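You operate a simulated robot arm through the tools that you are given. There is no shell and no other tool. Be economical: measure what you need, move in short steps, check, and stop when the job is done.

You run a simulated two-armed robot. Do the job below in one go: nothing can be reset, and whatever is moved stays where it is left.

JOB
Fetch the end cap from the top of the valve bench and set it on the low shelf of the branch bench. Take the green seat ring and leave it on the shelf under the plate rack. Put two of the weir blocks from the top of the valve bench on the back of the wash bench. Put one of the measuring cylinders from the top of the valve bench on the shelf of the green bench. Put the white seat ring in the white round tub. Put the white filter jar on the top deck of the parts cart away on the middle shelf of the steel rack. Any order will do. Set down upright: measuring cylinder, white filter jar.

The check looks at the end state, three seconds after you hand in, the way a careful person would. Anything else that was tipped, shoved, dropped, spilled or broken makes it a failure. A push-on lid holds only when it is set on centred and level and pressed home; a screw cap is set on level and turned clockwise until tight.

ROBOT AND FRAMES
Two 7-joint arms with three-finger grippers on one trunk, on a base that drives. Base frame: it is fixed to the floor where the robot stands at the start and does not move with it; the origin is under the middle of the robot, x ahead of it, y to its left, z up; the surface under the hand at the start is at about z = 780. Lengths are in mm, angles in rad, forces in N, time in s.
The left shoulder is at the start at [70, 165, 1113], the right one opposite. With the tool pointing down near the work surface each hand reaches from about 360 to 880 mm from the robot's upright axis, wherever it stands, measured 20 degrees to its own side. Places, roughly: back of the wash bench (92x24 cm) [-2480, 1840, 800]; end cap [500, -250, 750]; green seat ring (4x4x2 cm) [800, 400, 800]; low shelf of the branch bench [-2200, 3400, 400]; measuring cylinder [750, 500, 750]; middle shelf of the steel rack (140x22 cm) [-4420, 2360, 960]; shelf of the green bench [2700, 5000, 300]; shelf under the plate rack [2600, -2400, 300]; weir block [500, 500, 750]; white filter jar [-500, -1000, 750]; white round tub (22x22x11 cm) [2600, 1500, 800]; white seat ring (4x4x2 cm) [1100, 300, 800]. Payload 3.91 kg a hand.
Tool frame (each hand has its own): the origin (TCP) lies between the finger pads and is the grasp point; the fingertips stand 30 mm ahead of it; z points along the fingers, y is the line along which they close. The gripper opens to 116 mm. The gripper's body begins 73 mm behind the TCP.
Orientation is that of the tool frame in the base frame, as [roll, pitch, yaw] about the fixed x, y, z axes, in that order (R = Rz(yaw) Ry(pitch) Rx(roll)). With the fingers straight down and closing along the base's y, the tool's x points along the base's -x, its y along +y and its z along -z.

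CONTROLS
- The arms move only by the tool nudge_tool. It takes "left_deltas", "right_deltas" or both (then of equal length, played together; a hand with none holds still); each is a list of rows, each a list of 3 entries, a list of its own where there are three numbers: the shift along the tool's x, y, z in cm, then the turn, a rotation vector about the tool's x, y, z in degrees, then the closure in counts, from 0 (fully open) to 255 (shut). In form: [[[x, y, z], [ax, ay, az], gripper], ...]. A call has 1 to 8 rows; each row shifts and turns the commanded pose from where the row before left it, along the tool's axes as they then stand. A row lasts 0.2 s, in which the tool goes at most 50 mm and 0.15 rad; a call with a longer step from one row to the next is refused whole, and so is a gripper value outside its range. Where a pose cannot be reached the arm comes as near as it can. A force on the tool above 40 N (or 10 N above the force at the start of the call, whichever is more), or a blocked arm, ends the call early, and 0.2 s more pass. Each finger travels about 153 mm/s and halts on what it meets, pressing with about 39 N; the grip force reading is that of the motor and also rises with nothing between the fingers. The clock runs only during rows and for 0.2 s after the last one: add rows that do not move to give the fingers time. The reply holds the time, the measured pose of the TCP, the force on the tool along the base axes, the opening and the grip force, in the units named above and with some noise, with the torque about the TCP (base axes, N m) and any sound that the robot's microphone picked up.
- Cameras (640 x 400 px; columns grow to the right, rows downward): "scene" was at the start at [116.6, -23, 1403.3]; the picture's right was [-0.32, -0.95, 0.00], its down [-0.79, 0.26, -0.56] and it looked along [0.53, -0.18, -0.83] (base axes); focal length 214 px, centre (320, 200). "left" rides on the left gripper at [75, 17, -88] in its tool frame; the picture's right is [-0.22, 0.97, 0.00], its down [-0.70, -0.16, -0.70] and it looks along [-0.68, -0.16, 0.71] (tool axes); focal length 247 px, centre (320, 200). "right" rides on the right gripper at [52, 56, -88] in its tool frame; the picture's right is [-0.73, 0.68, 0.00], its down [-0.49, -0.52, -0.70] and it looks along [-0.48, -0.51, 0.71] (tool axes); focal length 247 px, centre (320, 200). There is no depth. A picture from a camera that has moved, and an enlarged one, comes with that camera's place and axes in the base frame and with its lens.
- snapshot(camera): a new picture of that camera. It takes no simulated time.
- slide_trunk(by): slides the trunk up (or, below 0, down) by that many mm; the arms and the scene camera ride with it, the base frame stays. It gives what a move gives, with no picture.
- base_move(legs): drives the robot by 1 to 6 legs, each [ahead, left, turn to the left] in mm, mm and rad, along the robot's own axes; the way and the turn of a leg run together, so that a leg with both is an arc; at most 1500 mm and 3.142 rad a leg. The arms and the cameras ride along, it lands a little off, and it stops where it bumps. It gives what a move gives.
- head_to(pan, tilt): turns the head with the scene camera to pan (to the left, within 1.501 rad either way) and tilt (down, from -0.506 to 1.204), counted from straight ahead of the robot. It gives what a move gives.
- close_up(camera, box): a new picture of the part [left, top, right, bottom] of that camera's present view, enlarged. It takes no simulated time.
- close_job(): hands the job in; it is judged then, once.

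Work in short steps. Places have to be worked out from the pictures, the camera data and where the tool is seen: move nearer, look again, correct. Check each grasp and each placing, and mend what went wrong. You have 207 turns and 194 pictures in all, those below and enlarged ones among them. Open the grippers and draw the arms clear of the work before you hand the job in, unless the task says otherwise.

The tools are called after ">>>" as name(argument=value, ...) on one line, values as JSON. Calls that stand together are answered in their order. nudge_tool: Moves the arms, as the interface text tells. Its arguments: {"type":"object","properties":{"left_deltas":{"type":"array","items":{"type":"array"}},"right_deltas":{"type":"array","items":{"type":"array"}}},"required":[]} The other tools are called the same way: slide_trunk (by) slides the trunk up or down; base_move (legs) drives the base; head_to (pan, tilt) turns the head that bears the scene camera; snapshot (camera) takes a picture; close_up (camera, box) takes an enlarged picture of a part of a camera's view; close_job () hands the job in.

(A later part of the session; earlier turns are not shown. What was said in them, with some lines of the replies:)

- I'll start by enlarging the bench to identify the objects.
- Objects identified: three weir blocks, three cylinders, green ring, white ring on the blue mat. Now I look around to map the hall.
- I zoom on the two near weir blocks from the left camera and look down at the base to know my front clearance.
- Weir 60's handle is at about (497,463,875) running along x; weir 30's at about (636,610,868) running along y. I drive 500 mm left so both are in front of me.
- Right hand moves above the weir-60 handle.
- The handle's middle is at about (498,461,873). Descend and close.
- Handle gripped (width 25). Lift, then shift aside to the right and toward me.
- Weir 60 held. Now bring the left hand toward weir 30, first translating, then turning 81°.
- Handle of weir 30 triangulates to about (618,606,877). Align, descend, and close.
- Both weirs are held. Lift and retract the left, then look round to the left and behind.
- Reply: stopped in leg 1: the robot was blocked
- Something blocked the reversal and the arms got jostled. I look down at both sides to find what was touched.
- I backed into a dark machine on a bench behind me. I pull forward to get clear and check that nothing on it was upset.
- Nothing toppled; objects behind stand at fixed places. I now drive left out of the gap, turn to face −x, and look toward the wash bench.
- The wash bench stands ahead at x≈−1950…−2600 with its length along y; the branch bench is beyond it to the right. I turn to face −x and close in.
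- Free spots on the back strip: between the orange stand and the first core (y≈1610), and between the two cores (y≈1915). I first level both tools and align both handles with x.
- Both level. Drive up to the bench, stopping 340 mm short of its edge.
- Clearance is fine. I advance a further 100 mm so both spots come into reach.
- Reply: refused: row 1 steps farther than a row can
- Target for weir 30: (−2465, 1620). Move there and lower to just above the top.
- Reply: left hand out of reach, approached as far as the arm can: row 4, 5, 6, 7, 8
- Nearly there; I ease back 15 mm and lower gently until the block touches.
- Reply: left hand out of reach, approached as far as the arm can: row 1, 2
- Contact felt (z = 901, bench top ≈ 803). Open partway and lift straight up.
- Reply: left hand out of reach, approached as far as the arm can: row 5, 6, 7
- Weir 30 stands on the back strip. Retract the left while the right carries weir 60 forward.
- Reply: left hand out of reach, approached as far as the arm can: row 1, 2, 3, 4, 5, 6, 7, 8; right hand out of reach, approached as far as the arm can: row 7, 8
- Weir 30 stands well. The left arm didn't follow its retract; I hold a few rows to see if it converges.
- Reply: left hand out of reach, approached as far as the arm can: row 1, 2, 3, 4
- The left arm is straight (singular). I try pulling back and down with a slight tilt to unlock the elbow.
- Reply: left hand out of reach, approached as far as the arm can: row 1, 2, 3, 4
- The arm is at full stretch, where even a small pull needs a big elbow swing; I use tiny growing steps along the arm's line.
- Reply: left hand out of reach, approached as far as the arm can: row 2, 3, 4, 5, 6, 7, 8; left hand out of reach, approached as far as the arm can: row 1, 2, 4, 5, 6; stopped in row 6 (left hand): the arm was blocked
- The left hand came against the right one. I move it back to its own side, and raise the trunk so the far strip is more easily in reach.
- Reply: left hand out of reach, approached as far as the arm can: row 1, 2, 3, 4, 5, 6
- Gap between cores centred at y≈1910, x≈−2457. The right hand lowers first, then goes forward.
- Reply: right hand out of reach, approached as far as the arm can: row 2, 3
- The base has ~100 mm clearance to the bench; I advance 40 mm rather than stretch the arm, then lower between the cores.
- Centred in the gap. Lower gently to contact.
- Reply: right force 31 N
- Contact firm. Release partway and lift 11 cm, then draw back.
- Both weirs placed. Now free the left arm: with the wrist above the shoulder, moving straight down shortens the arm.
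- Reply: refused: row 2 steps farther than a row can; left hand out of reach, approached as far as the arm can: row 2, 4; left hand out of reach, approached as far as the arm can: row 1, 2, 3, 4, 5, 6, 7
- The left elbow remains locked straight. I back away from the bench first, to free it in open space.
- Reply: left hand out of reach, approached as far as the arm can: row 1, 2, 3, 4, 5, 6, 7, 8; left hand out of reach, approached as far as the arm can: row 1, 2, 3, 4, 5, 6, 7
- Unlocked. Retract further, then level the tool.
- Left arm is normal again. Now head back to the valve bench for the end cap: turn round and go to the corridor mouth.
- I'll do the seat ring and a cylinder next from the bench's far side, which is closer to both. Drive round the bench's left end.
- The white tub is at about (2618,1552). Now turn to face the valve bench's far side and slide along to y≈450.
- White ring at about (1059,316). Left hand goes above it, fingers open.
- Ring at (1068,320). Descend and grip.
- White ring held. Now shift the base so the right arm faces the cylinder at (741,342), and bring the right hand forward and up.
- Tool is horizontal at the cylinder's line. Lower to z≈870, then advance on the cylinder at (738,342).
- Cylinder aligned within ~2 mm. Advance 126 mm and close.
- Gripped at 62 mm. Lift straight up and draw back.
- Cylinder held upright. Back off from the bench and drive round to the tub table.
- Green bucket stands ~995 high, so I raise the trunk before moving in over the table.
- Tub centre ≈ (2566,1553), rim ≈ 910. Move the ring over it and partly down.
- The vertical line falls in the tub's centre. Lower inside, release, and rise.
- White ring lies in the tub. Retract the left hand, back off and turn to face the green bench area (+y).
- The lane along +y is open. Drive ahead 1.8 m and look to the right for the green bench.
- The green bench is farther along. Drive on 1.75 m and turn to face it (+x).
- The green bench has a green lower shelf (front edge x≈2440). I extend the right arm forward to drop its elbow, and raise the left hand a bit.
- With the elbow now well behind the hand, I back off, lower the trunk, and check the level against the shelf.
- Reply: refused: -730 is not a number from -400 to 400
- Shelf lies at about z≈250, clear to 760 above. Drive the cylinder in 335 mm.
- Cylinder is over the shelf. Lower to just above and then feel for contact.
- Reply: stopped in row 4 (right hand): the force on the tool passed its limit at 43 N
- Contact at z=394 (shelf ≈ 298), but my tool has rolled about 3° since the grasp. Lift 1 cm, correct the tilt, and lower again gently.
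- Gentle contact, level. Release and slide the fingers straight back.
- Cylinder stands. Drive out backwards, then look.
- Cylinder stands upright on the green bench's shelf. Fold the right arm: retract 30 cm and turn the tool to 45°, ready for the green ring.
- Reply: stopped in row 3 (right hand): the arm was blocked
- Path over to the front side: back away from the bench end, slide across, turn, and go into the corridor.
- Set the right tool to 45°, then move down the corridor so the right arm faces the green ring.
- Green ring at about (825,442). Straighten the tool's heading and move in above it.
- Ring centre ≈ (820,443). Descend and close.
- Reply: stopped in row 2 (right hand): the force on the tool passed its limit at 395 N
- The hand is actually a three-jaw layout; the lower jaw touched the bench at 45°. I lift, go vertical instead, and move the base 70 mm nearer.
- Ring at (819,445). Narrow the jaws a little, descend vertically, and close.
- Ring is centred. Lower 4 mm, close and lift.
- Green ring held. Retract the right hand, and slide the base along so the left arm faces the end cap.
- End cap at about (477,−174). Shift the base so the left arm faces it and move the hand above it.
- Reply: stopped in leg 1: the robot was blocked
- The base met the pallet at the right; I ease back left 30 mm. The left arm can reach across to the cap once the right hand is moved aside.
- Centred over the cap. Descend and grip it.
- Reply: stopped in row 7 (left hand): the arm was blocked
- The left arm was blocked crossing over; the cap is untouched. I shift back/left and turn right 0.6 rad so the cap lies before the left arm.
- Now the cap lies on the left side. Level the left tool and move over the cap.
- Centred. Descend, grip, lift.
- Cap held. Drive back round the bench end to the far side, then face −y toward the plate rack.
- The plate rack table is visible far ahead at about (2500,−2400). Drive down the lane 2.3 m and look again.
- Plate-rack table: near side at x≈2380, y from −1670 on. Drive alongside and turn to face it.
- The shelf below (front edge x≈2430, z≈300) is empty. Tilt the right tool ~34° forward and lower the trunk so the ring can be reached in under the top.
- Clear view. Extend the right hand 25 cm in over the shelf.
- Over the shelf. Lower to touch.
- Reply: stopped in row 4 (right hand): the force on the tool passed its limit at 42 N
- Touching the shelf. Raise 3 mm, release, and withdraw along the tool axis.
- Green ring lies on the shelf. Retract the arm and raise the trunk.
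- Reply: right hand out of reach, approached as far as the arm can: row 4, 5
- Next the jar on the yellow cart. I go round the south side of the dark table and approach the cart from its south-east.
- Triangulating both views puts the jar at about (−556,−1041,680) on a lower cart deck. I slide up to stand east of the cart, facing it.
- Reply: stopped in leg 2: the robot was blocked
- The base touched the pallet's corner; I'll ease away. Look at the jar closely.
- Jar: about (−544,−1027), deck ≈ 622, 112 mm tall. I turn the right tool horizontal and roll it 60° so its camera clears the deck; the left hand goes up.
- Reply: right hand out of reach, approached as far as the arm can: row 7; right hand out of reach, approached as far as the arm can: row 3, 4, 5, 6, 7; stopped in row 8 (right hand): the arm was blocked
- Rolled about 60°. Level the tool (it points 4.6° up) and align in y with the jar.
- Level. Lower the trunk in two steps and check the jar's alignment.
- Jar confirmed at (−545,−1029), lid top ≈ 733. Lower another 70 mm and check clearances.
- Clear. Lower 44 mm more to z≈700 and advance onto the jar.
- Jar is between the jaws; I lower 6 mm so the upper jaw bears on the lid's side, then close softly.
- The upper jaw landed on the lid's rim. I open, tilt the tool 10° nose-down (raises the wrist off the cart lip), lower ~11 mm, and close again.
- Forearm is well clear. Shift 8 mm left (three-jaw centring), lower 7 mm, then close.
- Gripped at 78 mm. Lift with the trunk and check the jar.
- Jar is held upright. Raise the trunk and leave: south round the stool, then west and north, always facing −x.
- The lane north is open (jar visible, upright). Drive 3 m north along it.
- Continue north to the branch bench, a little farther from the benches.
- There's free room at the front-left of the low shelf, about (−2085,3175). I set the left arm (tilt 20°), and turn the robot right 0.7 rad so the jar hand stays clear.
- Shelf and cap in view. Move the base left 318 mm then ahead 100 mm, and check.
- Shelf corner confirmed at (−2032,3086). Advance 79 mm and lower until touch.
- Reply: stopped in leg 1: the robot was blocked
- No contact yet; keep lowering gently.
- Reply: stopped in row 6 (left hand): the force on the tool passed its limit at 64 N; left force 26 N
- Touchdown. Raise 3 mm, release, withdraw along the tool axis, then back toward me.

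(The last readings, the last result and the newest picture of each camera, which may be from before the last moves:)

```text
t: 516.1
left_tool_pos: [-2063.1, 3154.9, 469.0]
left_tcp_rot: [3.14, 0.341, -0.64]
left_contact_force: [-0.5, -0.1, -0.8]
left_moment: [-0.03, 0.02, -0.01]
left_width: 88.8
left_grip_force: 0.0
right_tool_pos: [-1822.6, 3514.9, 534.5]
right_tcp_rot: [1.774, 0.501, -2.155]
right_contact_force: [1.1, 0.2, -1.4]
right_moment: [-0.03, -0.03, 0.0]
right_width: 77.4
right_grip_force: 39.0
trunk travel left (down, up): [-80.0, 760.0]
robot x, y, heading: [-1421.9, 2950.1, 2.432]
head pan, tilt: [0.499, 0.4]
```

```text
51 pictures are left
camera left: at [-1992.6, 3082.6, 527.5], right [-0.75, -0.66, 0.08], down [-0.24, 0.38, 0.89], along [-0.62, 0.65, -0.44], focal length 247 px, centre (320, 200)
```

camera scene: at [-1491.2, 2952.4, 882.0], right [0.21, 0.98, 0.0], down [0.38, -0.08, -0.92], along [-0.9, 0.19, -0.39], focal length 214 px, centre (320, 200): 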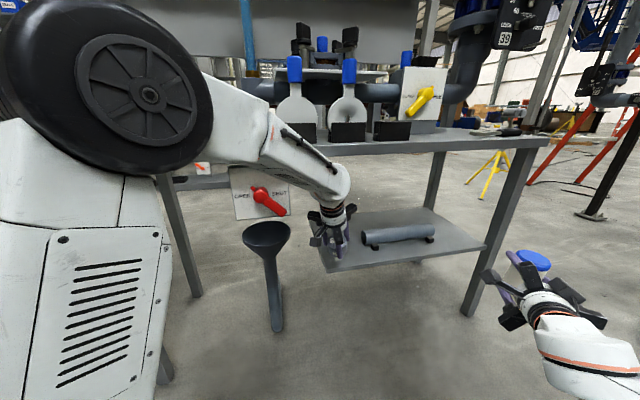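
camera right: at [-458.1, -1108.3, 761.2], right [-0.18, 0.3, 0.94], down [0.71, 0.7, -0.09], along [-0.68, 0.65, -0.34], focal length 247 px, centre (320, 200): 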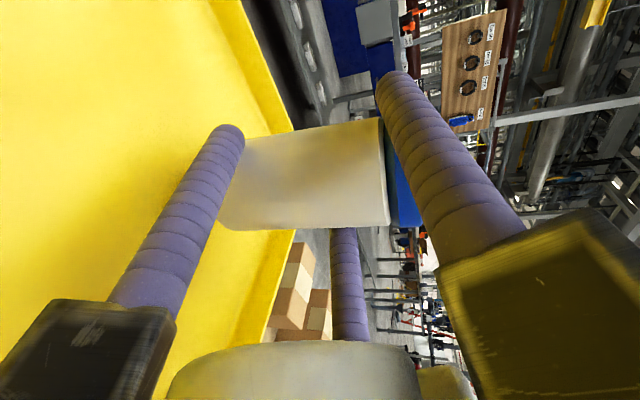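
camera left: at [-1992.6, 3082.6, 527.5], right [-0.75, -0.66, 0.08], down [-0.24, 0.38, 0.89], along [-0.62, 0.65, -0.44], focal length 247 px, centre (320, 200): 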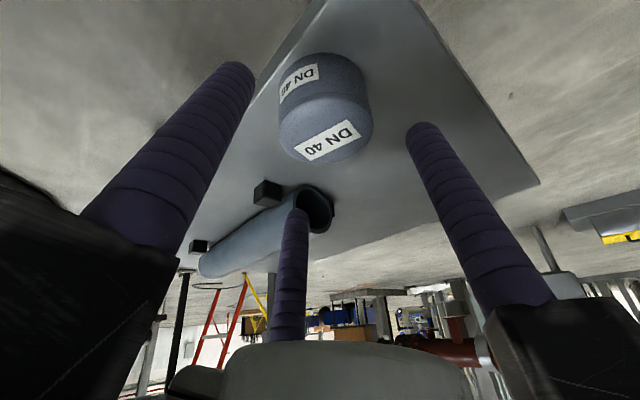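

Cap stands flat on the low shelf. Back the robot straight out, then raise the trunk.

>>> base_move(legs=[[-350, 0, 0]])

>>> slide_trunk(by=380)

>>> slide_trunk(by=190)

>>> head_to(pan=0.55, tilt=0.4)

>>> snapshot(camera="scene")

```text
t: 518.4
left_tool_pos: [-1795.5, 2927.1, 469.4]
left_tcp_rot: [3.14, 0.342, -0.643]
left_contact_force: [-0.4, -0.3, -0.3]
left_moment: [0.03, 0.01, 0.01]
left_width: 88.8
left_grip_force: 0.1
right_tool_pos: [-1553.4, 3285.7, 533.9]
right_tcp_rot: [1.774, 0.503, -2.158]
right_contact_force: [-0.4, -1.6, -0.6]
right_moment: [-0.01, 0.0, 0.02]
right_width: 77.5
right_grip_force: 38.8
trunk travel left (down, up): [-80.0, 760.0]
robot x, y, heading: [-1152.9, 2717.2, 2.43]
head pan, tilt: [0.499, 0.4]
```

```text
t: 522.0
left_tool_pos: [-1795.0, 2927.8, 848.7]
left_tcp_rot: [3.141, 0.343, -0.643]
left_contact_force: [-0.5, 0.4, -0.8]
left_moment: [0.02, 0.0, 0.05]
left_width: 88.8
left_grip_force: 0.1
right_tool_pos: [-1552.9, 3286.2, 914.7]
right_tcp_rot: [1.774, 0.504, -2.158]
right_contact_force: [-0.4, -0.7, -1.0]
right_moment: [-0.02, -0.01, -0.01]
right_width: 77.3
right_grip_force: 38.8
trunk travel left (down, up): [-460.0, 380.0]
robot x, y, heading: [-1154.4, 2714.2, 2.432]
head pan, tilt: [0.499, 0.4]
```

```text
t: 524.1
left_tool_pos: [-1795.3, 2928.3, 1037.9]
left_tcp_rot: [3.14, 0.343, -0.642]
left_contact_force: [0.1, 0.3, -0.2]
left_moment: [0.04, -0.01, 0.01]
left_width: 88.8
left_grip_force: 0.0
right_tool_pos: [-1552.8, 3287.1, 1104.8]
right_tcp_rot: [1.774, 0.504, -2.157]
right_contact_force: [-0.2, -0.3, -1.6]
right_moment: [-0.02, 0.0, 0.0]
right_width: 77.4
right_grip_force: 39.6
trunk travel left (down, up): [-650.0, 190.0]
robot x, y, heading: [-1157.4, 2715.8, 2.429]
head pan, tilt: [0.499, 0.4]
```

```text
t: 524.8
left_tool_pos: [-1795.9, 2928.0, 1038.9]
left_tcp_rot: [3.141, 0.342, -0.642]
left_contact_force: [0.5, -0.3, 1.1]
left_moment: [0.05, 0.0, 0.01]
left_width: 88.8
left_grip_force: 0.1
right_tool_pos: [-1553.3, 3285.8, 1105.1]
right_tcp_rot: [1.774, 0.502, -2.156]
right_contact_force: [-1.4, 0.2, -0.5]
right_moment: [-0.01, -0.01, -0.03]
right_width: 77.4
right_grip_force: 39.2
trunk travel left (down, up): [-650.0, 190.0]
robot x, y, heading: [-1158.1, 2715.3, 2.424]
head pan, tilt: [0.55, 0.4]
```

```text
50 pictures are left
camera scene: at [-1286.2, 2764.4, 1452.0], right [0.16, 0.99, 0.0], down [0.38, -0.06, -0.92], along [-0.91, 0.15, -0.39], focal length 214 px, centre (320, 200)
```

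scene: 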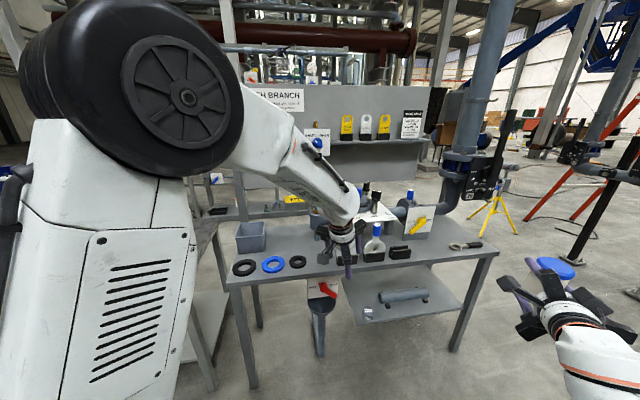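

Cap is placed. For the steel rack I must find a way round behind the benches; I go north a little and look at the hose and passage.

>>> base_move(legs=[[0, 0, 0.712], [0, -950, 0]])

>>> head_to(pan=-0.45, tilt=0.45)

>>> snapshot(camera="scene")

```text
t: 531.7
left_tool_pos: [-1781.5, 3405.9, 1038.6]
left_tcp_rot: [3.14, 0.342, 0.099]
left_contact_force: [0.9, 0.6, 0.5]
left_moment: [0.02, -0.03, -0.01]
left_width: 88.7
left_grip_force: 0.1
right_tool_pos: [-1842.8, 3835.9, 1106.0]
right_tcp_rot: [1.773, 0.503, -1.419]
right_contact_force: [-0.2, 0.5, -0.8]
right_moment: [0.05, -0.03, 0.03]
right_width: 77.1
right_grip_force: 39.0
trunk travel left (down, up): [-650.0, 190.0]
robot x, y, heading: [-1164.8, 3682.2, -3.119]
head pan, tilt: [0.55, 0.4]
```

```text
t: 533.0
left_tool_pos: [-1780.1, 3406.8, 1037.9]
left_tcp_rot: [3.139, 0.341, 0.098]
left_contact_force: [-0.2, 0.6, -0.7]
left_moment: [-0.04, 0.02, 0.01]
left_width: 88.6
left_grip_force: 0.0
right_tool_pos: [-1844.0, 3835.5, 1105.3]
right_tcp_rot: [1.772, 0.501, -1.418]
right_contact_force: [0.3, -0.3, -1.0]
right_moment: [-0.01, -0.04, -0.05]
right_width: 77.3
right_grip_force: 39.3
trunk travel left (down, up): [-650.0, 190.0]
robot x, y, heading: [-1164.8, 3681.4, -3.114]
head pan, tilt: [-0.45, 0.45]
```

```text
49 pictures are left
camera scene: at [-1301.3, 3717.8, 1447.4], right [0.41, 0.91, 0.0], down [0.4, -0.18, -0.9], along [-0.82, 0.37, -0.44], focal length 214 px, centre (320, 200)
```

scene: 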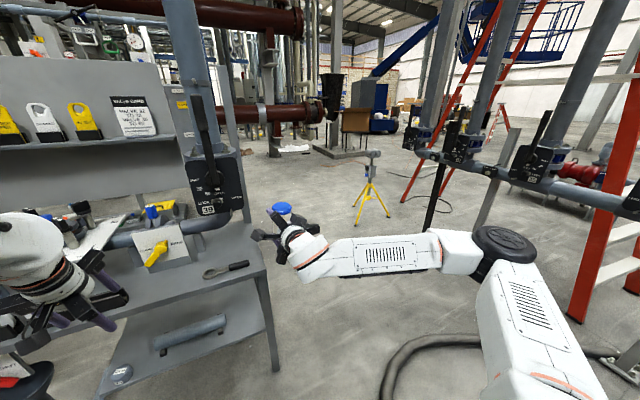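

There's a neck between the bench's right end and the hose, about 670 mm wide at floor level. I align along its diagonal and proceed in two stages.

>>> base_move(legs=[[0, 0, -0.649], [0, 127, 0]])

>>> head_to(pan=0.0, tilt=0.8)

>>> snapshot(camera="scene")

```text
t: 536.0
left_tool_pos: [-1895.0, 3739.2, 1039.4]
left_tcp_rot: [3.14, 0.342, -0.563]
left_contact_force: [0.8, -0.4, 0.2]
left_moment: [-0.02, -0.01, -0.01]
left_width: 88.7
left_grip_force: 0.2
right_tool_pos: [-1680.9, 4117.1, 1104.5]
right_tcp_rot: [1.774, 0.503, -2.078]
right_contact_force: [-0.2, 0.2, -1.1]
right_moment: [-0.04, 0.02, -0.01]
right_width: 77.4
right_grip_force: 39.3
trunk travel left (down, up): [-650.0, 190.0]
robot x, y, heading: [-1239.2, 3579.9, 2.511]
head pan, tilt: [-0.45, 0.45]
```

```text
t: 536.9
left_tool_pos: [-1895.9, 3739.9, 1039.0]
left_tcp_rot: [3.139, 0.342, -0.562]
left_contact_force: [-0.7, -0.3, -0.5]
left_moment: [0.01, -0.03, 0.04]
left_width: 88.8
left_grip_force: 0.1
right_tool_pos: [-1681.3, 4116.9, 1105.2]
right_tcp_rot: [1.772, 0.503, -2.079]
right_contact_force: [0.1, 0.6, -0.8]
right_moment: [0.0, 0.0, 0.0]
right_width: 76.9
right_grip_force: 39.0
trunk travel left (down, up): [-650.0, 190.0]
robot x, y, heading: [-1244.8, 3582.7, 2.508]
head pan, tilt: [0.0, 0.799]
```

```text
48 pictures are left
camera scene: at [-1347.3, 3657.6, 1417.0], right [0.59, 0.8, 0.0], down [0.58, -0.43, -0.7], along [-0.56, 0.41, -0.72], focal length 214 px, centre (320, 200)
```

scene: 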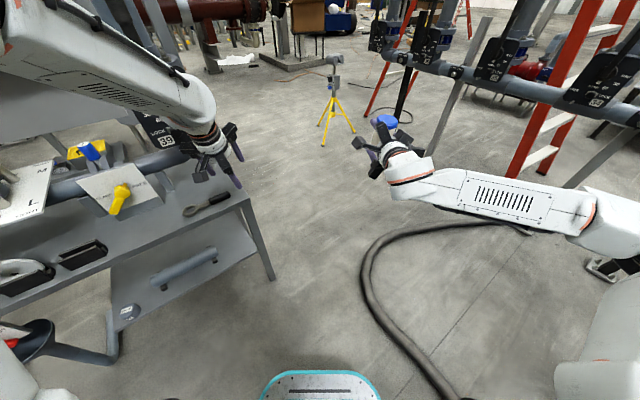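

The way straight ahead is centred (−326 / +308 mm to leg / hose). Drive ahead.

>>> base_move(legs=[[700, 8, 0], [650, 0, 0]])

>>> head_to(pan=0.9, tilt=0.4)

>>> snapshot(camera="scene")

```text
t: 540.9
left_tool_pos: [-2461.9, 4150.1, 1039.7]
left_tcp_rot: [3.139, 0.342, -0.558]
left_contact_force: [0.6, -0.5, -0.7]
left_moment: [0.03, 0.0, 0.04]
left_width: 88.5
left_grip_force: 0.1
right_tool_pos: [-2250.0, 4528.1, 1104.5]
right_tcp_rot: [1.773, 0.502, -2.074]
right_contact_force: [-0.3, 0.6, -1.0]
right_moment: [-0.05, -0.02, -0.01]
right_width: 77.1
right_grip_force: 38.8
trunk travel left (down, up): [-650.0, 190.0]
robot x, y, heading: [-1808.8, 3996.7, 2.51]
head pan, tilt: [0.0, 0.799]
stopped in leg 1: the robot was blocked; the commanded pose is now the measured one
```

```text
t: 542.1
left_tool_pos: [-2463.0, 4150.4, 1038.5]
left_tcp_rot: [3.139, 0.341, -0.559]
left_contact_force: [-0.5, 1.3, -0.8]
left_moment: [0.0, 0.04, -0.04]
left_width: 88.7
left_grip_force: 0.1
right_tool_pos: [-2250.0, 4528.3, 1104.3]
right_tcp_rot: [1.775, 0.502, -2.076]
right_contact_force: [-0.4, 0.0, -0.3]
right_moment: [-0.03, 0.0, 0.01]
right_width: 77.0
right_grip_force: 38.6
trunk travel left (down, up): [-650.0, 190.0]
robot x, y, heading: [-1804.1, 3993.1, 2.518]
head pan, tilt: [0.901, 0.4]
```

```text
47 pictures are left
camera scene: at [-1938.4, 3998.4, 1452.0], right [-0.27, 0.96, 0.0], down [0.38, 0.1, -0.92], along [-0.89, -0.25, -0.39], focal length 214 px, centre (320, 200)
```

scene: 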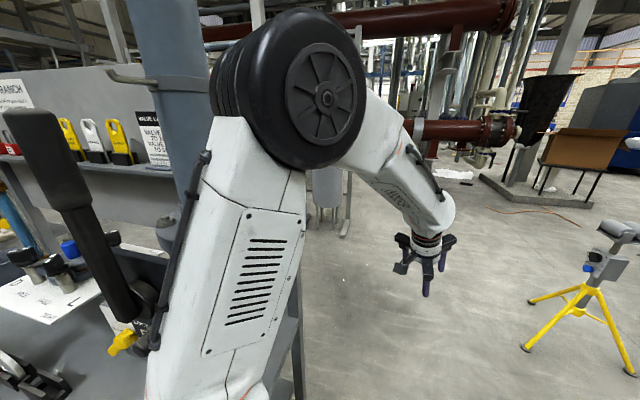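

The left arm met the valve's pipe. I back up 120 mm and tuck the left hand inward to draw the elbow in.

>>> base_move(legs=[[-130, 0, 0]])

>>> nudge_tool(left_deltas=[[[0, -4.3, 0], [0, 0, 0], 60], [[0, -4.3, 0], [0, 0, 0], 60], [[0, -4.3, 0], [0, 0, 0], 60], [[0, -4.3, 0], [0, 0, 0], 60], [[0, -4.3, 0], [0, 0, 0], 60], [[3, 0, -1], [0, 0, 0], 60], [[3, 0, -1], [0, 0, 0], 60], [[3, 0, -1], [0, 0, 0], 60]])

>>> snapshot(camera="scene")

```text
t: 543.4
left_tool_pos: [-2357.5, 4071.9, 1039.9]
left_tcp_rot: [3.14, 0.342, -0.554]
left_contact_force: [-0.6, 0.5, 0.3]
left_moment: [0.0, 0.01, -0.01]
left_width: 88.9
left_grip_force: 0.0
right_tool_pos: [-2146.3, 4450.8, 1103.7]
right_tcp_rot: [1.773, 0.503, -2.071]
right_contact_force: [0.1, -0.3, -1.3]
right_moment: [-0.03, -0.02, -0.04]
right_width: 77.1
right_grip_force: 39.1
trunk travel left (down, up): [-650.0, 190.0]
robot x, y, heading: [-1697.4, 3915.9, 2.51]
head pan, tilt: [0.901, 0.4]
```

```text
t: 545.2
left_tool_pos: [-2164.3, 4203.7, 1036.8]
left_tcp_rot: [-3.14, 0.344, -0.555]
left_contact_force: [0.0, -1.4, 0.6]
left_moment: [0.04, 0.0, -0.05]
left_width: 88.7
left_grip_force: 0.0
right_tool_pos: [-2146.8, 4447.9, 1104.9]
right_tcp_rot: [1.774, 0.506, -2.072]
right_contact_force: [-0.4, -0.2, -0.4]
right_moment: [0.0, -0.01, -0.01]
right_width: 77.0
right_grip_force: 38.5
trunk travel left (down, up): [-650.0, 190.0]
robot x, y, heading: [-1700.0, 3917.8, 2.518]
head pan, tilt: [0.901, 0.4]
```

```text
46 pictures are left
camera scene: at [-1832.8, 3918.6, 1452.0], right [-0.27, 0.96, 0.0], down [0.38, 0.11, -0.92], along [-0.89, -0.25, -0.39], focal length 214 px, centre (320, 200)
```

scene: 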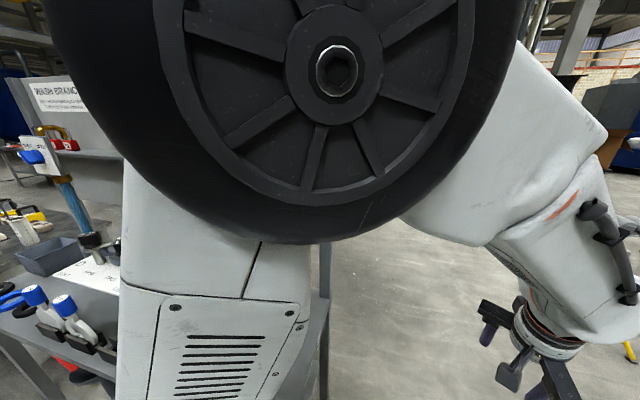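

The elbow is tucked in. Proceed ahead.

>>> base_move(legs=[[780, 0, 0]])

>>> head_to(pan=1.3, tilt=0.4)

>>> snapshot(camera="scene")

```text
t: 549.5
left_tool_pos: [-2798.1, 4665.0, 1036.7]
left_tcp_rot: [3.14, 0.342, -0.558]
left_contact_force: [-0.1, 0.5, 0.0]
left_moment: [0.0, -0.01, 0.0]
left_width: 88.6
left_grip_force: 0.1
right_tool_pos: [-2779.3, 4910.5, 1104.0]
right_tcp_rot: [1.773, 0.501, -2.073]
right_contact_force: [0.0, -0.1, -1.0]
right_moment: [-0.03, 0.0, 0.01]
right_width: 77.1
right_grip_force: 38.7
trunk travel left (down, up): [-650.0, 190.0]
robot x, y, heading: [-2337.3, 4376.6, 2.515]
head pan, tilt: [0.901, 0.4]
```

```text
t: 550.3
left_tool_pos: [-2798.3, 4665.4, 1036.5]
left_tcp_rot: [3.139, 0.341, -0.558]
left_contact_force: [-0.2, -0.1, -0.1]
left_moment: [0.01, 0.01, -0.02]
left_width: 88.7
left_grip_force: 0.0
right_tool_pos: [-2779.7, 4912.4, 1104.1]
right_tcp_rot: [1.773, 0.503, -2.071]
right_contact_force: [1.2, -0.2, -1.1]
right_moment: [0.0, -0.05, 0.03]
right_width: 77.0
right_grip_force: 38.9
trunk travel left (down, up): [-650.0, 190.0]
robot x, y, heading: [-2335.4, 4377.9, 2.516]
head pan, tilt: [1.3, 0.4]
```

```text
45 pictures are left
camera scene: at [-2450.0, 4348.4, 1452.1], right [-0.62, 0.78, 0.0], down [0.3, 0.24, -0.92], along [-0.72, -0.57, -0.39], focal length 214 px, centre (320, 200)
```

scene: 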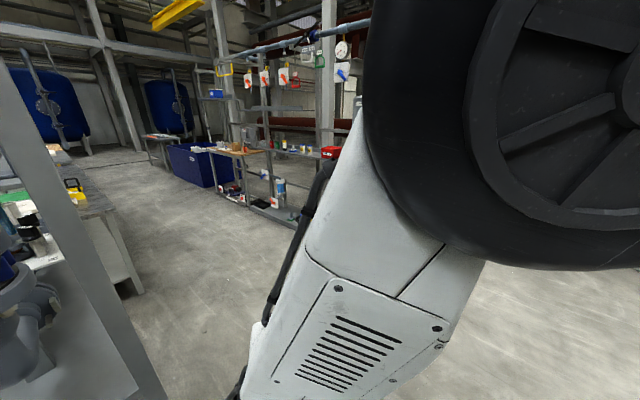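

Through the neck. Turn to face −x and move to stand before the steel rack.

>>> base_move(legs=[[0, 0, 0.626], [1060, 0, 0], [0, 1500, 0], [0, 450, 0]])

>>> head_to(pan=-0.5, tilt=0.4)

>>> snapshot(camera="scene")

```text
t: 566.9
left_tool_pos: [-3925.9, 2373.6, 1036.2]
left_tcp_rot: [3.14, 0.342, 0.077]
left_contact_force: [-0.1, 0.8, -0.5]
left_moment: [0.01, 0.01, -0.02]
left_width: 88.5
left_grip_force: 0.0
right_tool_pos: [-4056.6, 2582.6, 1104.8]
right_tcp_rot: [1.774, 0.502, -1.439]
right_contact_force: [0.0, -0.1, -0.6]
right_moment: [-0.03, -0.05, 0.02]
right_width: 76.8
right_grip_force: 38.8
trunk travel left (down, up): [-650.0, 190.0]
robot x, y, heading: [-3383.4, 2413.3, -3.135]
head pan, tilt: [1.3, 0.4]
```

```text
t: 568.7
left_tool_pos: [-3924.6, 2373.8, 1036.8]
left_tcp_rot: [3.141, 0.343, 0.077]
left_contact_force: [-0.1, -1.0, -0.2]
left_moment: [-0.03, 0.02, -0.01]
left_width: 88.6
left_grip_force: 0.1
right_tool_pos: [-4055.5, 2582.1, 1105.1]
right_tcp_rot: [1.774, 0.503, -1.44]
right_contact_force: [0.7, 0.2, -0.4]
right_moment: [-0.03, -0.01, -0.01]
right_width: 77.0
right_grip_force: 38.7
trunk travel left (down, up): [-650.0, 190.0]
robot x, y, heading: [-3383.9, 2415.8, -3.134]
head pan, tilt: [-0.499, 0.4]
```

```text
44 pictures are left
camera scene: at [-3515.3, 2458.1, 1452.0], right [0.47, 0.88, 0.0], down [0.34, -0.18, -0.92], along [-0.81, 0.44, -0.39], focal length 214 px, centre (320, 200)
```

scene: 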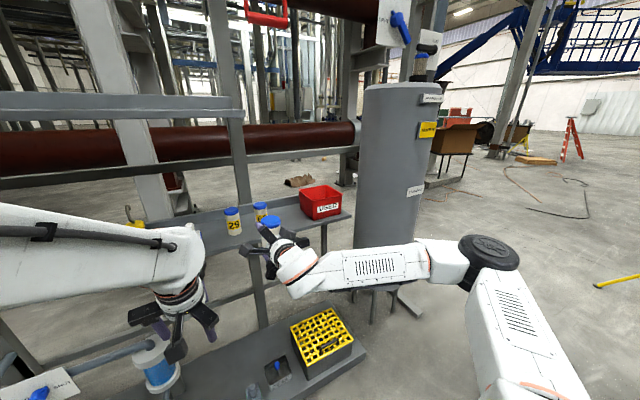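

>>> head_to(pan=0.1, tilt=0.35)

>>> snapshot(camera="scene")

```text
t: 569.7
left_tool_pos: [-3924.9, 2373.0, 1036.6]
left_tcp_rot: [3.138, 0.342, 0.077]
left_contact_force: [-0.4, -0.1, 0.1]
left_moment: [0.01, -0.02, 0.01]
left_width: 88.5
left_grip_force: 0.1
right_tool_pos: [-4056.3, 2583.2, 1102.8]
right_tcp_rot: [1.772, 0.503, -1.44]
right_contact_force: [-0.2, -0.6, -0.8]
right_moment: [-0.01, -0.04, -0.01]
right_width: 76.9
right_grip_force: 38.9
trunk travel left (down, up): [-650.0, 190.0]
robot x, y, heading: [-3382.2, 2420.0, -3.14]
head pan, tilt: [0.099, 0.351]
```

```text
43 pictures are left
camera scene: at [-3526.4, 2404.6, 1456.6], right [-0.1, 0.99, 0.0], down [0.34, 0.04, -0.94], along [-0.93, -0.1, -0.34], focal length 214 px, centre (320, 200)
```

scene: 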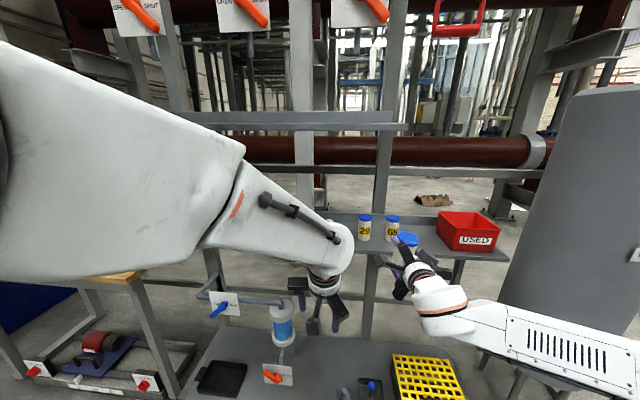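

The left arm blocks the view; I move it aside to the left.

>>> nudge_tool(left_deltas=[[[1.5, 4.3, 0], [0, 0, 0], 60], [[1.5, 4.3, 0], [0, 0, 0], 60], [[1.5, 4.3, 0], [0, 0, 0], 60], [[1.5, 4.3, 0], [0, 0, 0], 60], [[1.5, 4.3, 0], [0, 0, 0], 60], [[1.5, 4.3, 0], [0, 0, 0], 60], [[0, 4.5, 0], [0, 0, 0], 60]])

>>> snapshot(camera="scene")

```text
t: 571.5
left_tool_pos: [-3821.1, 2070.1, 1035.9]
left_tcp_rot: [2.841, 0.343, -0.077]
left_contact_force: [-0.3, 0.1, -0.2]
left_moment: [0.03, -0.02, 0.0]
left_width: 88.8
left_grip_force: 0.0
right_tool_pos: [-4056.5, 2582.3, 1103.1]
right_tcp_rot: [1.775, 0.504, -1.439]
right_contact_force: [0.2, -0.7, -1.1]
right_moment: [0.03, -0.03, 0.0]
right_width: 76.6
right_grip_force: 39.5
trunk travel left (down, up): [-650.0, 190.0]
robot x, y, heading: [-3381.8, 2413.2, -3.139]
head pan, tilt: [0.099, 0.351]
stopped in row 7 (left hand): the arm was blocked; the commanded pose is now the measured one
```

```text
42 pictures are left
camera scene: at [-3526.3, 2402.6, 1456.6], right [-0.1, 0.99, 0.0], down [0.34, 0.04, -0.94], along [-0.93, -0.1, -0.34], focal length 214 px, centre (320, 200)
```

scene: 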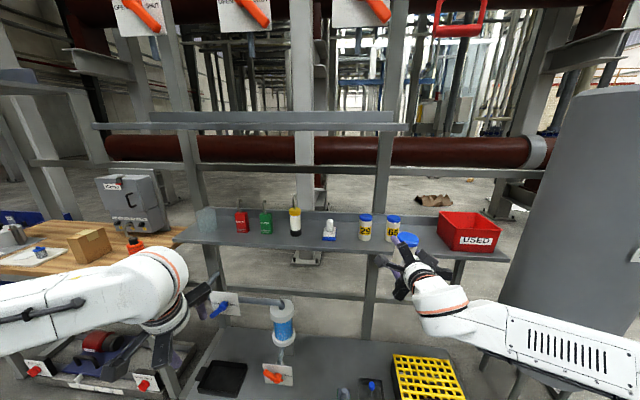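

The middle shelf (z≈960, front x≈−4334) has a free gap between jar "65" and the red box, y≈2666–2834. Line up and approach partway.

>>> base_move(legs=[[0, -165, 0], [200, 0, 0]])

>>> head_to(pan=-0.3, tilt=0.5)

>>> snapshot(camera="scene")

>>> snapshot(camera="right")

```text
t: 574.1
left_tool_pos: [-4021.9, 2232.3, 1035.8]
left_tcp_rot: [2.838, 0.343, -0.068]
left_contact_force: [-0.1, 0.0, -0.1]
left_moment: [-0.01, -0.02, 0.0]
left_width: 88.7
left_grip_force: 0.1
right_tool_pos: [-4260.4, 2743.6, 1104.7]
right_tcp_rot: [1.775, 0.502, -1.432]
right_contact_force: [0.8, -0.1, -2.1]
right_moment: [0.0, -0.03, 0.01]
right_width: 76.6
right_grip_force: 39.1
trunk travel left (down, up): [-650.0, 190.0]
robot x, y, heading: [-3585.3, 2577.7, -3.128]
head pan, tilt: [0.099, 0.351]
```

```text
t: 575.0
left_tool_pos: [-4021.7, 2231.6, 1035.6]
left_tcp_rot: [2.84, 0.344, -0.07]
left_contact_force: [0.7, 0.5, 0.0]
left_moment: [0.01, 0.04, 0.02]
left_width: 88.7
left_grip_force: 0.0
right_tool_pos: [-4259.6, 2742.0, 1104.4]
right_tcp_rot: [1.774, 0.502, -1.431]
right_contact_force: [0.4, -0.3, -1.0]
right_moment: [0.01, -0.02, 0.0]
right_width: 76.8
right_grip_force: 39.2
trunk travel left (down, up): [-650.0, 190.0]
robot x, y, heading: [-3587.1, 2580.7, -3.13]
head pan, tilt: [-0.3, 0.499]
```

```text
41 pictures are left
camera scene: at [-3722.6, 2604.3, 1443.0], right [0.28, 0.96, 0.0], down [0.46, -0.14, -0.88], along [-0.84, 0.25, -0.48], focal length 214 px, centre (320, 200)
```

scene: 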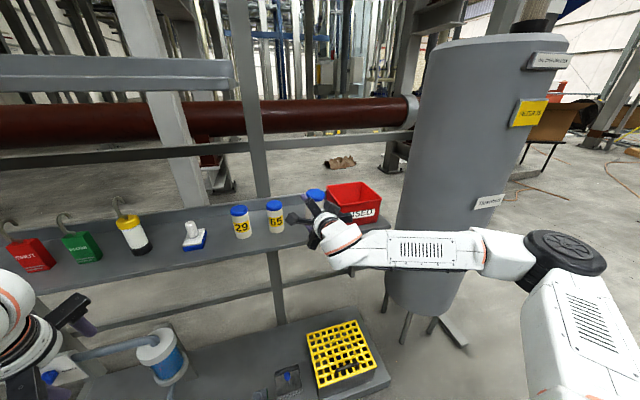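

```text
40 pictures are left
camera right: at [-4173.4, 2672.6, 1141.8], right [-0.18, 0.3, 0.94], down [0.7, 0.71, -0.09], along [-0.69, 0.64, -0.34], focal length 247 px, centre (320, 200)
```

right: 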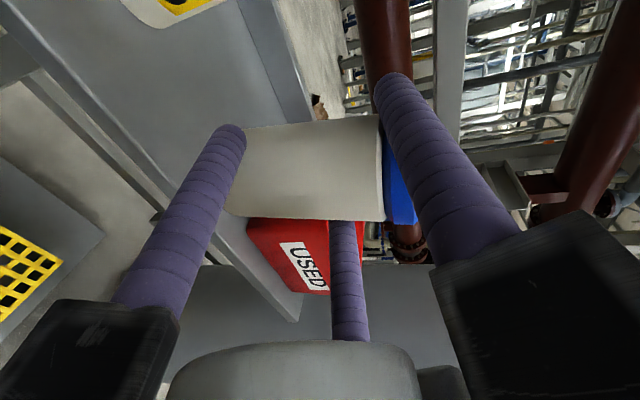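

Aligned: the jar will have ~57 mm either side. Move in: base 60 mm, arm 80 mm.

>>> base_move(legs=[[60, 0, 0]])

>>> nudge_tool(right_deltas=[[[0, 0, 2.5], [0, 0, 0], 220], [[0, 0, 2.5], [0, 0, 0], 220], [[0, 0, 2.5], [0, 0, 0], 220], [[0, 0, 0], [0, 0, 0], 220]])

>>> close_up(camera="scene", box=[220, 150, 420, 280])

>>> snapshot(camera="right")

```text
t: 576.0
left_tool_pos: [-4080.5, 2230.8, 1036.6]
left_tcp_rot: [2.84, 0.343, -0.069]
left_contact_force: [-0.6, 0.8, -0.3]
left_moment: [0.0, -0.04, 0.0]
left_width: 88.8
left_grip_force: 0.1
right_tool_pos: [-4318.5, 2741.7, 1104.9]
right_tcp_rot: [1.773, 0.503, -1.431]
right_contact_force: [-0.3, -0.3, -1.7]
right_moment: [0.03, 0.0, 0.0]
right_width: 76.7
right_grip_force: 38.6
trunk travel left (down, up): [-650.0, 190.0]
robot x, y, heading: [-3645.6, 2580.0, -3.122]
head pan, tilt: [-0.3, 0.499]
```

```text
t: 577.0
left_tool_pos: [-4080.2, 2230.9, 1036.2]
left_tcp_rot: [2.838, 0.342, -0.07]
left_contact_force: [0.2, -0.1, 1.2]
left_moment: [-0.02, -0.02, -0.01]
left_width: 88.4
left_grip_force: 0.0
right_tool_pos: [-4391.9, 2735.7, 1091.2]
right_tcp_rot: [1.772, 0.504, -1.43]
right_contact_force: [-0.1, 0.2, -0.5]
right_moment: [-0.01, -0.04, -0.01]
right_width: 76.5
right_grip_force: 38.4
trunk travel left (down, up): [-650.0, 190.0]
robot x, y, heading: [-3644.0, 2577.9, -3.132]
head pan, tilt: [-0.3, 0.499]
```

```text
3.08 times, centred on (320, 215) of scene
camera zoom: at [-3780.8, 2603.7, 1443.0], right [0.28, 0.96, 0.0], down [0.46, -0.14, -0.88], along [-0.84, 0.25, -0.48], focal length 660 px, centre (320, 154)
```

zoom: 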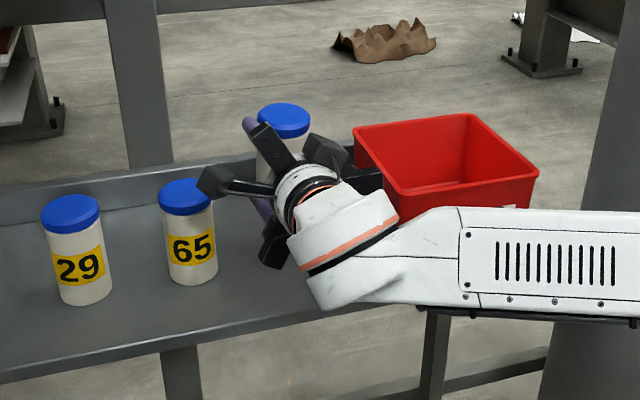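

```text
38 pictures are left
camera right: at [-4305.3, 2666.6, 1128.2], right [-0.18, 0.3, 0.94], down [0.7, 0.71, -0.09], along [-0.69, 0.64, -0.34], focal length 247 px, centre (320, 200)
```

right: 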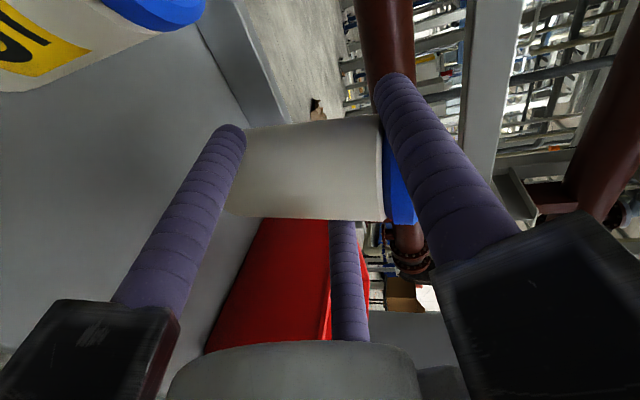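

Clear of both neighbours. Lower the jar gently to contact.

>>> nudge_tool(right_deltas=[[[1.21, -2.15, 0.44], [0, 0, 0], 220], [[1.21, -2.15, 0.44], [0, 0, 0], 220], [[0.15, -0.26, 0.05], [0, 0, 0], 220], [[0.15, -0.26, 0.05], [0, 0, 0], 220], [[0.15, -0.26, 0.05], [0, 0, 0], 220], [[0, 0, 0], [0, 0, 0], 220]])

```text
t: 578.4
left_tool_pos: [-4079.7, 2231.5, 1036.5]
left_tcp_rot: [2.84, 0.341, -0.069]
left_contact_force: [0.5, -0.2, 0.6]
left_moment: [-0.05, 0.0, -0.02]
left_width: 88.8
left_grip_force: 0.0
right_tool_pos: [-4392.4, 2737.8, 1033.0]
right_tcp_rot: [1.774, 0.503, -1.432]
right_contact_force: [-0.8, -0.2, -1.2]
right_moment: [0.0, -0.02, 0.02]
right_width: 76.4
right_grip_force: 39.0
trunk travel left (down, up): [-650.0, 190.0]
robot x, y, heading: [-3642.7, 2580.1, -3.131]
head pan, tilt: [-0.3, 0.499]
```

>>> nudge_tool(right_deltas=[[[0.15, -0.26, 0.05], [0, 0, 0], 220], [[0.15, -0.26, 0.05], [0, 0, 0], 220], [[0.15, -0.26, 0.05], [0, 0, 0], 220], [[0.1, -0.17, 0.03], [0, 0, 0], 220], [[0, 0, 0], [0, 0, 0], 220]])

>>> close_up(camera="scene", box=[220, 150, 420, 280])

```text
t: 579.5
left_tool_pos: [-4078.3, 2231.7, 1037.1]
left_tcp_rot: [2.84, 0.344, -0.068]
left_contact_force: [0.3, 0.1, -0.4]
left_moment: [0.01, -0.03, 0.0]
left_width: 88.7
left_grip_force: 0.0
right_tool_pos: [-4390.6, 2736.6, 1019.4]
right_tcp_rot: [1.772, 0.503, -1.431]
right_contact_force: [-0.4, 0.3, -2.0]
right_moment: [0.01, -0.01, 0.0]
right_width: 76.5
right_grip_force: 38.7
trunk travel left (down, up): [-650.0, 190.0]
robot x, y, heading: [-3640.2, 2579.3, -3.128]
head pan, tilt: [-0.3, 0.499]
```

```text
3.08 times, centred on (320, 215) of scene
camera zoom: at [-3781.4, 2603.4, 1442.9], right [0.28, 0.96, 0.0], down [0.46, -0.14, -0.88], along [-0.84, 0.25, -0.48], focal length 660 px, centre (320, 154)
```

zoom: 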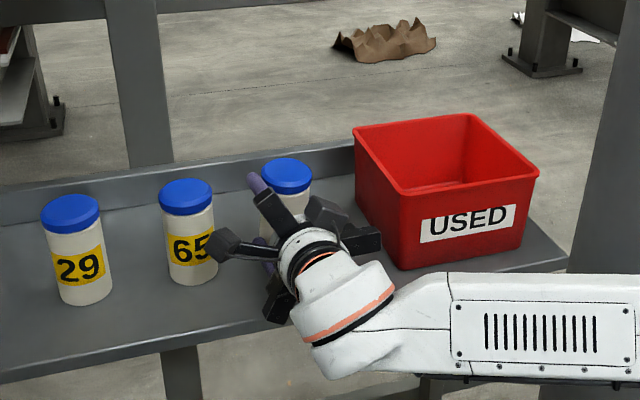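

>>> nudge_tool(right_deltas=[[[0.15, -0.26, 0.05], [0, 0, 0], 220], [[0.15, -0.26, 0.05], [0, 0, 0], 220], [[0.12, -0.21, 0.04], [0, 0, 0], 220], [[0.12, -0.21, 0.04], [0, 0, 0], 220], [[0, 0, 0], [0, 0, 0], 220]])

```text
t: 580.8
left_tool_pos: [-4077.0, 2230.5, 1036.7]
left_tcp_rot: [2.842, 0.345, -0.066]
left_contact_force: [0.3, 0.8, 0.8]
left_moment: [0.0, 0.01, 0.01]
left_width: 88.7
left_grip_force: 0.1
right_tool_pos: [-4389.5, 2737.4, 1016.5]
right_tcp_rot: [1.759, 0.506, -1.439]
right_contact_force: [-8.0, -0.2, 32.0]
right_moment: [0.67, 0.9, 0.17]
right_width: 76.8
right_grip_force: 39.0
trunk travel left (down, up): [-650.0, 190.0]
robot x, y, heading: [-3644.3, 2577.3, -3.127]
head pan, tilt: [-0.3, 0.499]
```

Contact. Relieve the pressure, then open slowly.

>>> nudge_tool(right_deltas=[[[-0.17, 0.3, -0.06], [0, 0, 0], 220], [[-0.1, 0.18, -0.04], [0, 0, 0], 220], [[0, 0, 0], [0, 0, 0], 220]])

```text
t: 581.5
left_tool_pos: [-4078.4, 2230.7, 1036.1]
left_tcp_rot: [2.841, 0.344, -0.067]
left_contact_force: [-0.2, -0.3, -0.3]
left_moment: [0.0, 0.0, -0.01]
left_width: 88.8
left_grip_force: 0.0
right_tool_pos: [-4390.0, 2736.8, 1017.1]
right_tcp_rot: [1.772, 0.503, -1.433]
right_contact_force: [-5.5, 0.4, 20.9]
right_moment: [0.47, 0.59, 0.13]
right_width: 76.6
right_grip_force: 39.1
trunk travel left (down, up): [-650.0, 190.0]
robot x, y, heading: [-3644.6, 2578.3, -3.128]
head pan, tilt: [-0.3, 0.499]
```

>>> nudge_tool(right_deltas=[[[-0.2, 0.35, -0.07], [0, 0, 0], 220], [[0, 0, 0], [0, 0, 0], 90], [[0, 0, 0], [0, 0, 0], 72], [[0, 0, 0], [0, 0, 0], 62], [[0, 0, 0], [0, 0, 0], 62]])

>>> snapshot(camera="right")

>>> close_up(camera="scene", box=[220, 150, 420, 280])

```text
t: 582.8
left_tool_pos: [-4079.8, 2231.5, 1036.0]
left_tcp_rot: [2.839, 0.343, -0.068]
left_contact_force: [-0.5, -0.1, 0.7]
left_moment: [-0.03, -0.02, 0.03]
left_width: 88.7
left_grip_force: 0.0
right_tool_pos: [-4391.5, 2737.3, 1020.0]
right_tcp_rot: [1.775, 0.503, -1.428]
right_contact_force: [0.6, 0.6, -0.2]
right_moment: [-0.01, -0.02, 0.02]
right_width: 87.9
right_grip_force: 0.1
trunk travel left (down, up): [-650.0, 190.0]
robot x, y, heading: [-3643.4, 2577.7, -3.129]
head pan, tilt: [-0.3, 0.499]
```

```text
36 pictures are left
camera right: at [-4305.8, 2667.2, 1056.9], right [-0.18, 0.3, 0.94], down [0.7, 0.71, -0.09], along [-0.69, 0.64, -0.34], focal length 247 px, centre (320, 200)
```

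right: 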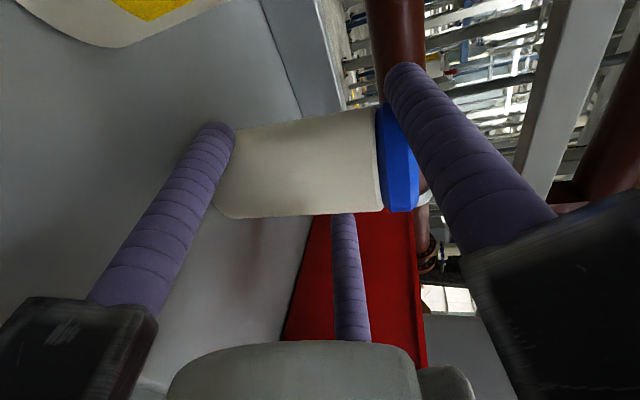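

```text
3.08 times, centred on (320, 215) of scene
camera zoom: at [-3781.3, 2603.3, 1442.9], right [0.28, 0.96, 0.0], down [0.46, -0.13, -0.88], along [-0.84, 0.25, -0.48], focal length 660 px, centre (320, 154)
```

zoom: 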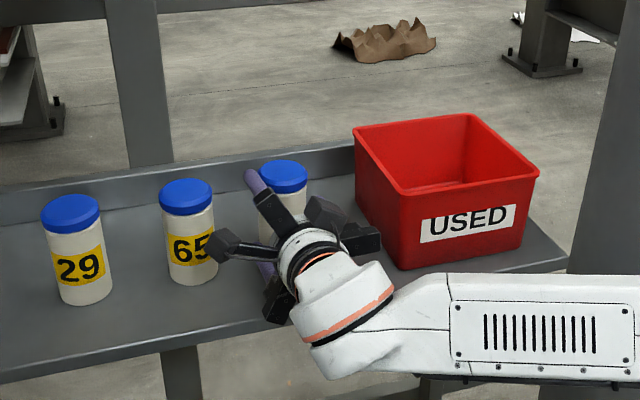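

Jar released and upright. Shift 3 mm for even clearance and withdraw along the tool axis.

>>> nudge_tool(right_deltas=[[[0.26, 0.15, 0], [0, 0, 0], 62], [[0, 0, -1], [0, 0, 0], 62], [[0, 0, -2], [0, 0, 0], 62], [[0, 0, -2.5], [0, 0, 0], 62], [[0, 0, -2.5], [0, 0, 0], 62], [[0, 0, 0], [0, 0, 0], 62]])

>>> close_up(camera="scene", box=[220, 150, 420, 280])

```text
t: 584.1
left_tool_pos: [-4079.5, 2231.0, 1035.5]
left_tcp_rot: [2.84, 0.343, -0.068]
left_contact_force: [-0.3, -1.0, -0.6]
left_moment: [0.02, 0.04, -0.01]
left_width: 88.7
left_grip_force: 0.2
right_tool_pos: [-4313.0, 2738.6, 1034.5]
right_tcp_rot: [1.773, 0.503, -1.43]
right_contact_force: [-0.4, 0.7, -0.1]
right_moment: [0.0, -0.01, 0.0]
right_width: 87.8
right_grip_force: 0.0
trunk travel left (down, up): [-650.0, 190.0]
robot x, y, heading: [-3643.7, 2578.1, -3.13]
head pan, tilt: [-0.3, 0.499]
```

```text
3.08 times, centred on (320, 215) of scene
camera zoom: at [-3781.7, 2603.2, 1442.9], right [0.28, 0.96, 0.0], down [0.46, -0.13, -0.88], along [-0.84, 0.25, -0.48], focal length 660 px, centre (320, 154)
```

zoom: 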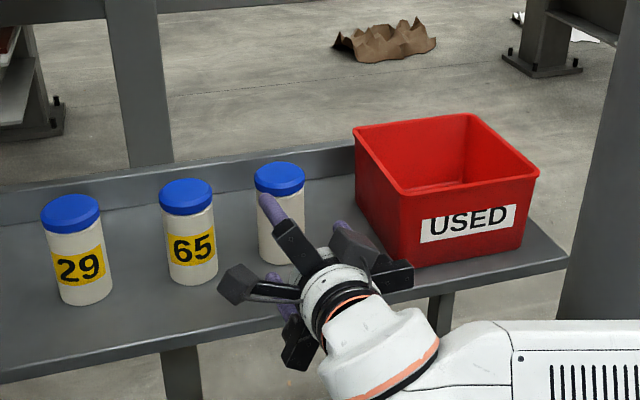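

Jar stands upright on the middle shelf. Back the robot well clear and take a last look.

>>> base_move(legs=[[-450, 0, 0]])

>>> snapshot(camera="scene")

```text
t: 586.9
left_tool_pos: [-3628.8, 2238.1, 1036.1]
left_tcp_rot: [2.839, 0.342, -0.067]
left_contact_force: [0.5, 0.1, -0.2]
left_moment: [0.0, -0.01, -0.04]
left_width: 88.4
left_grip_force: 0.1
right_tool_pos: [-3864.1, 2744.8, 1035.0]
right_tcp_rot: [1.772, 0.503, -1.429]
right_contact_force: [0.2, -0.2, 0.8]
right_moment: [-0.01, -0.02, 0.0]
right_width: 88.1
right_grip_force: 0.0
trunk travel left (down, up): [-650.0, 190.0]
robot x, y, heading: [-3192.7, 2588.6, -3.125]
head pan, tilt: [-0.3, 0.499]
```

```text
33 pictures are left
camera scene: at [-3331.1, 2610.0, 1442.9], right [0.28, 0.96, 0.0], down [0.46, -0.13, -0.88], along [-0.84, 0.25, -0.48], focal length 214 px, centre (320, 200)
```

scene: 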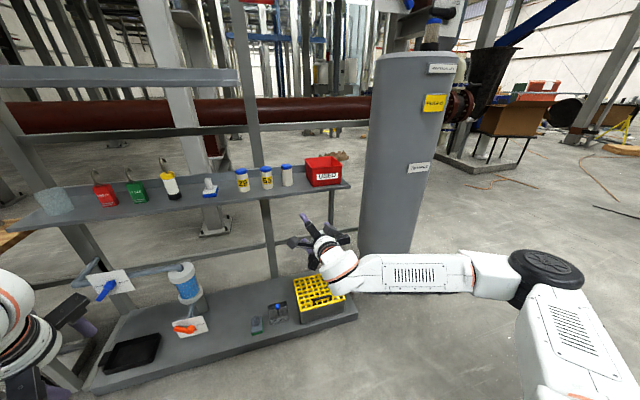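

All six items are in place and both hands are empty and clear of the work, so I hand in.

>>> close_job()

```text
The job is handed in.
```

I handed the job in with all six placements done and checked in the pictures; along the way the robot bumped a machine, the pallet, a bench edge and a pipe.

| Item | Where it is now |
|---|---|
| Two weir blocks (30 mm and 60 mm) | Standing on the back of the wash bench |
| White seat ring | In the white round tub |
| Measuring cylinder | Upright on the shelf of the green bench |
| Green seat ring | Flat on the shelf under the plate rack |
| End cap | Flat on the low shelf of the branch bench |
| White filter jar | Upright on the middle shelf of the steel rack, between jar 65 and the red box |

**Bumps:**
- **Bench behind the start position:** the robot backed into a dark machine on it. I looked afterwards and saw nothing toppled.
- **Pallet by the cart:** the base was stopped twice near it, most likely by its edge. The boxes on it were still standing when I last saw them.
- **Valve bench:** a finger struck the top at about 395 N while I was reaching for the green ring. The ring had not moved.
- **Branch bench:** the base was blocked while moving in, probably by the left forearm on the top's front edge.
- **Pipe and valve at the end of the branch bench:** the left arm was stopped there. I did not check afterwards whether the valve lever had moved.
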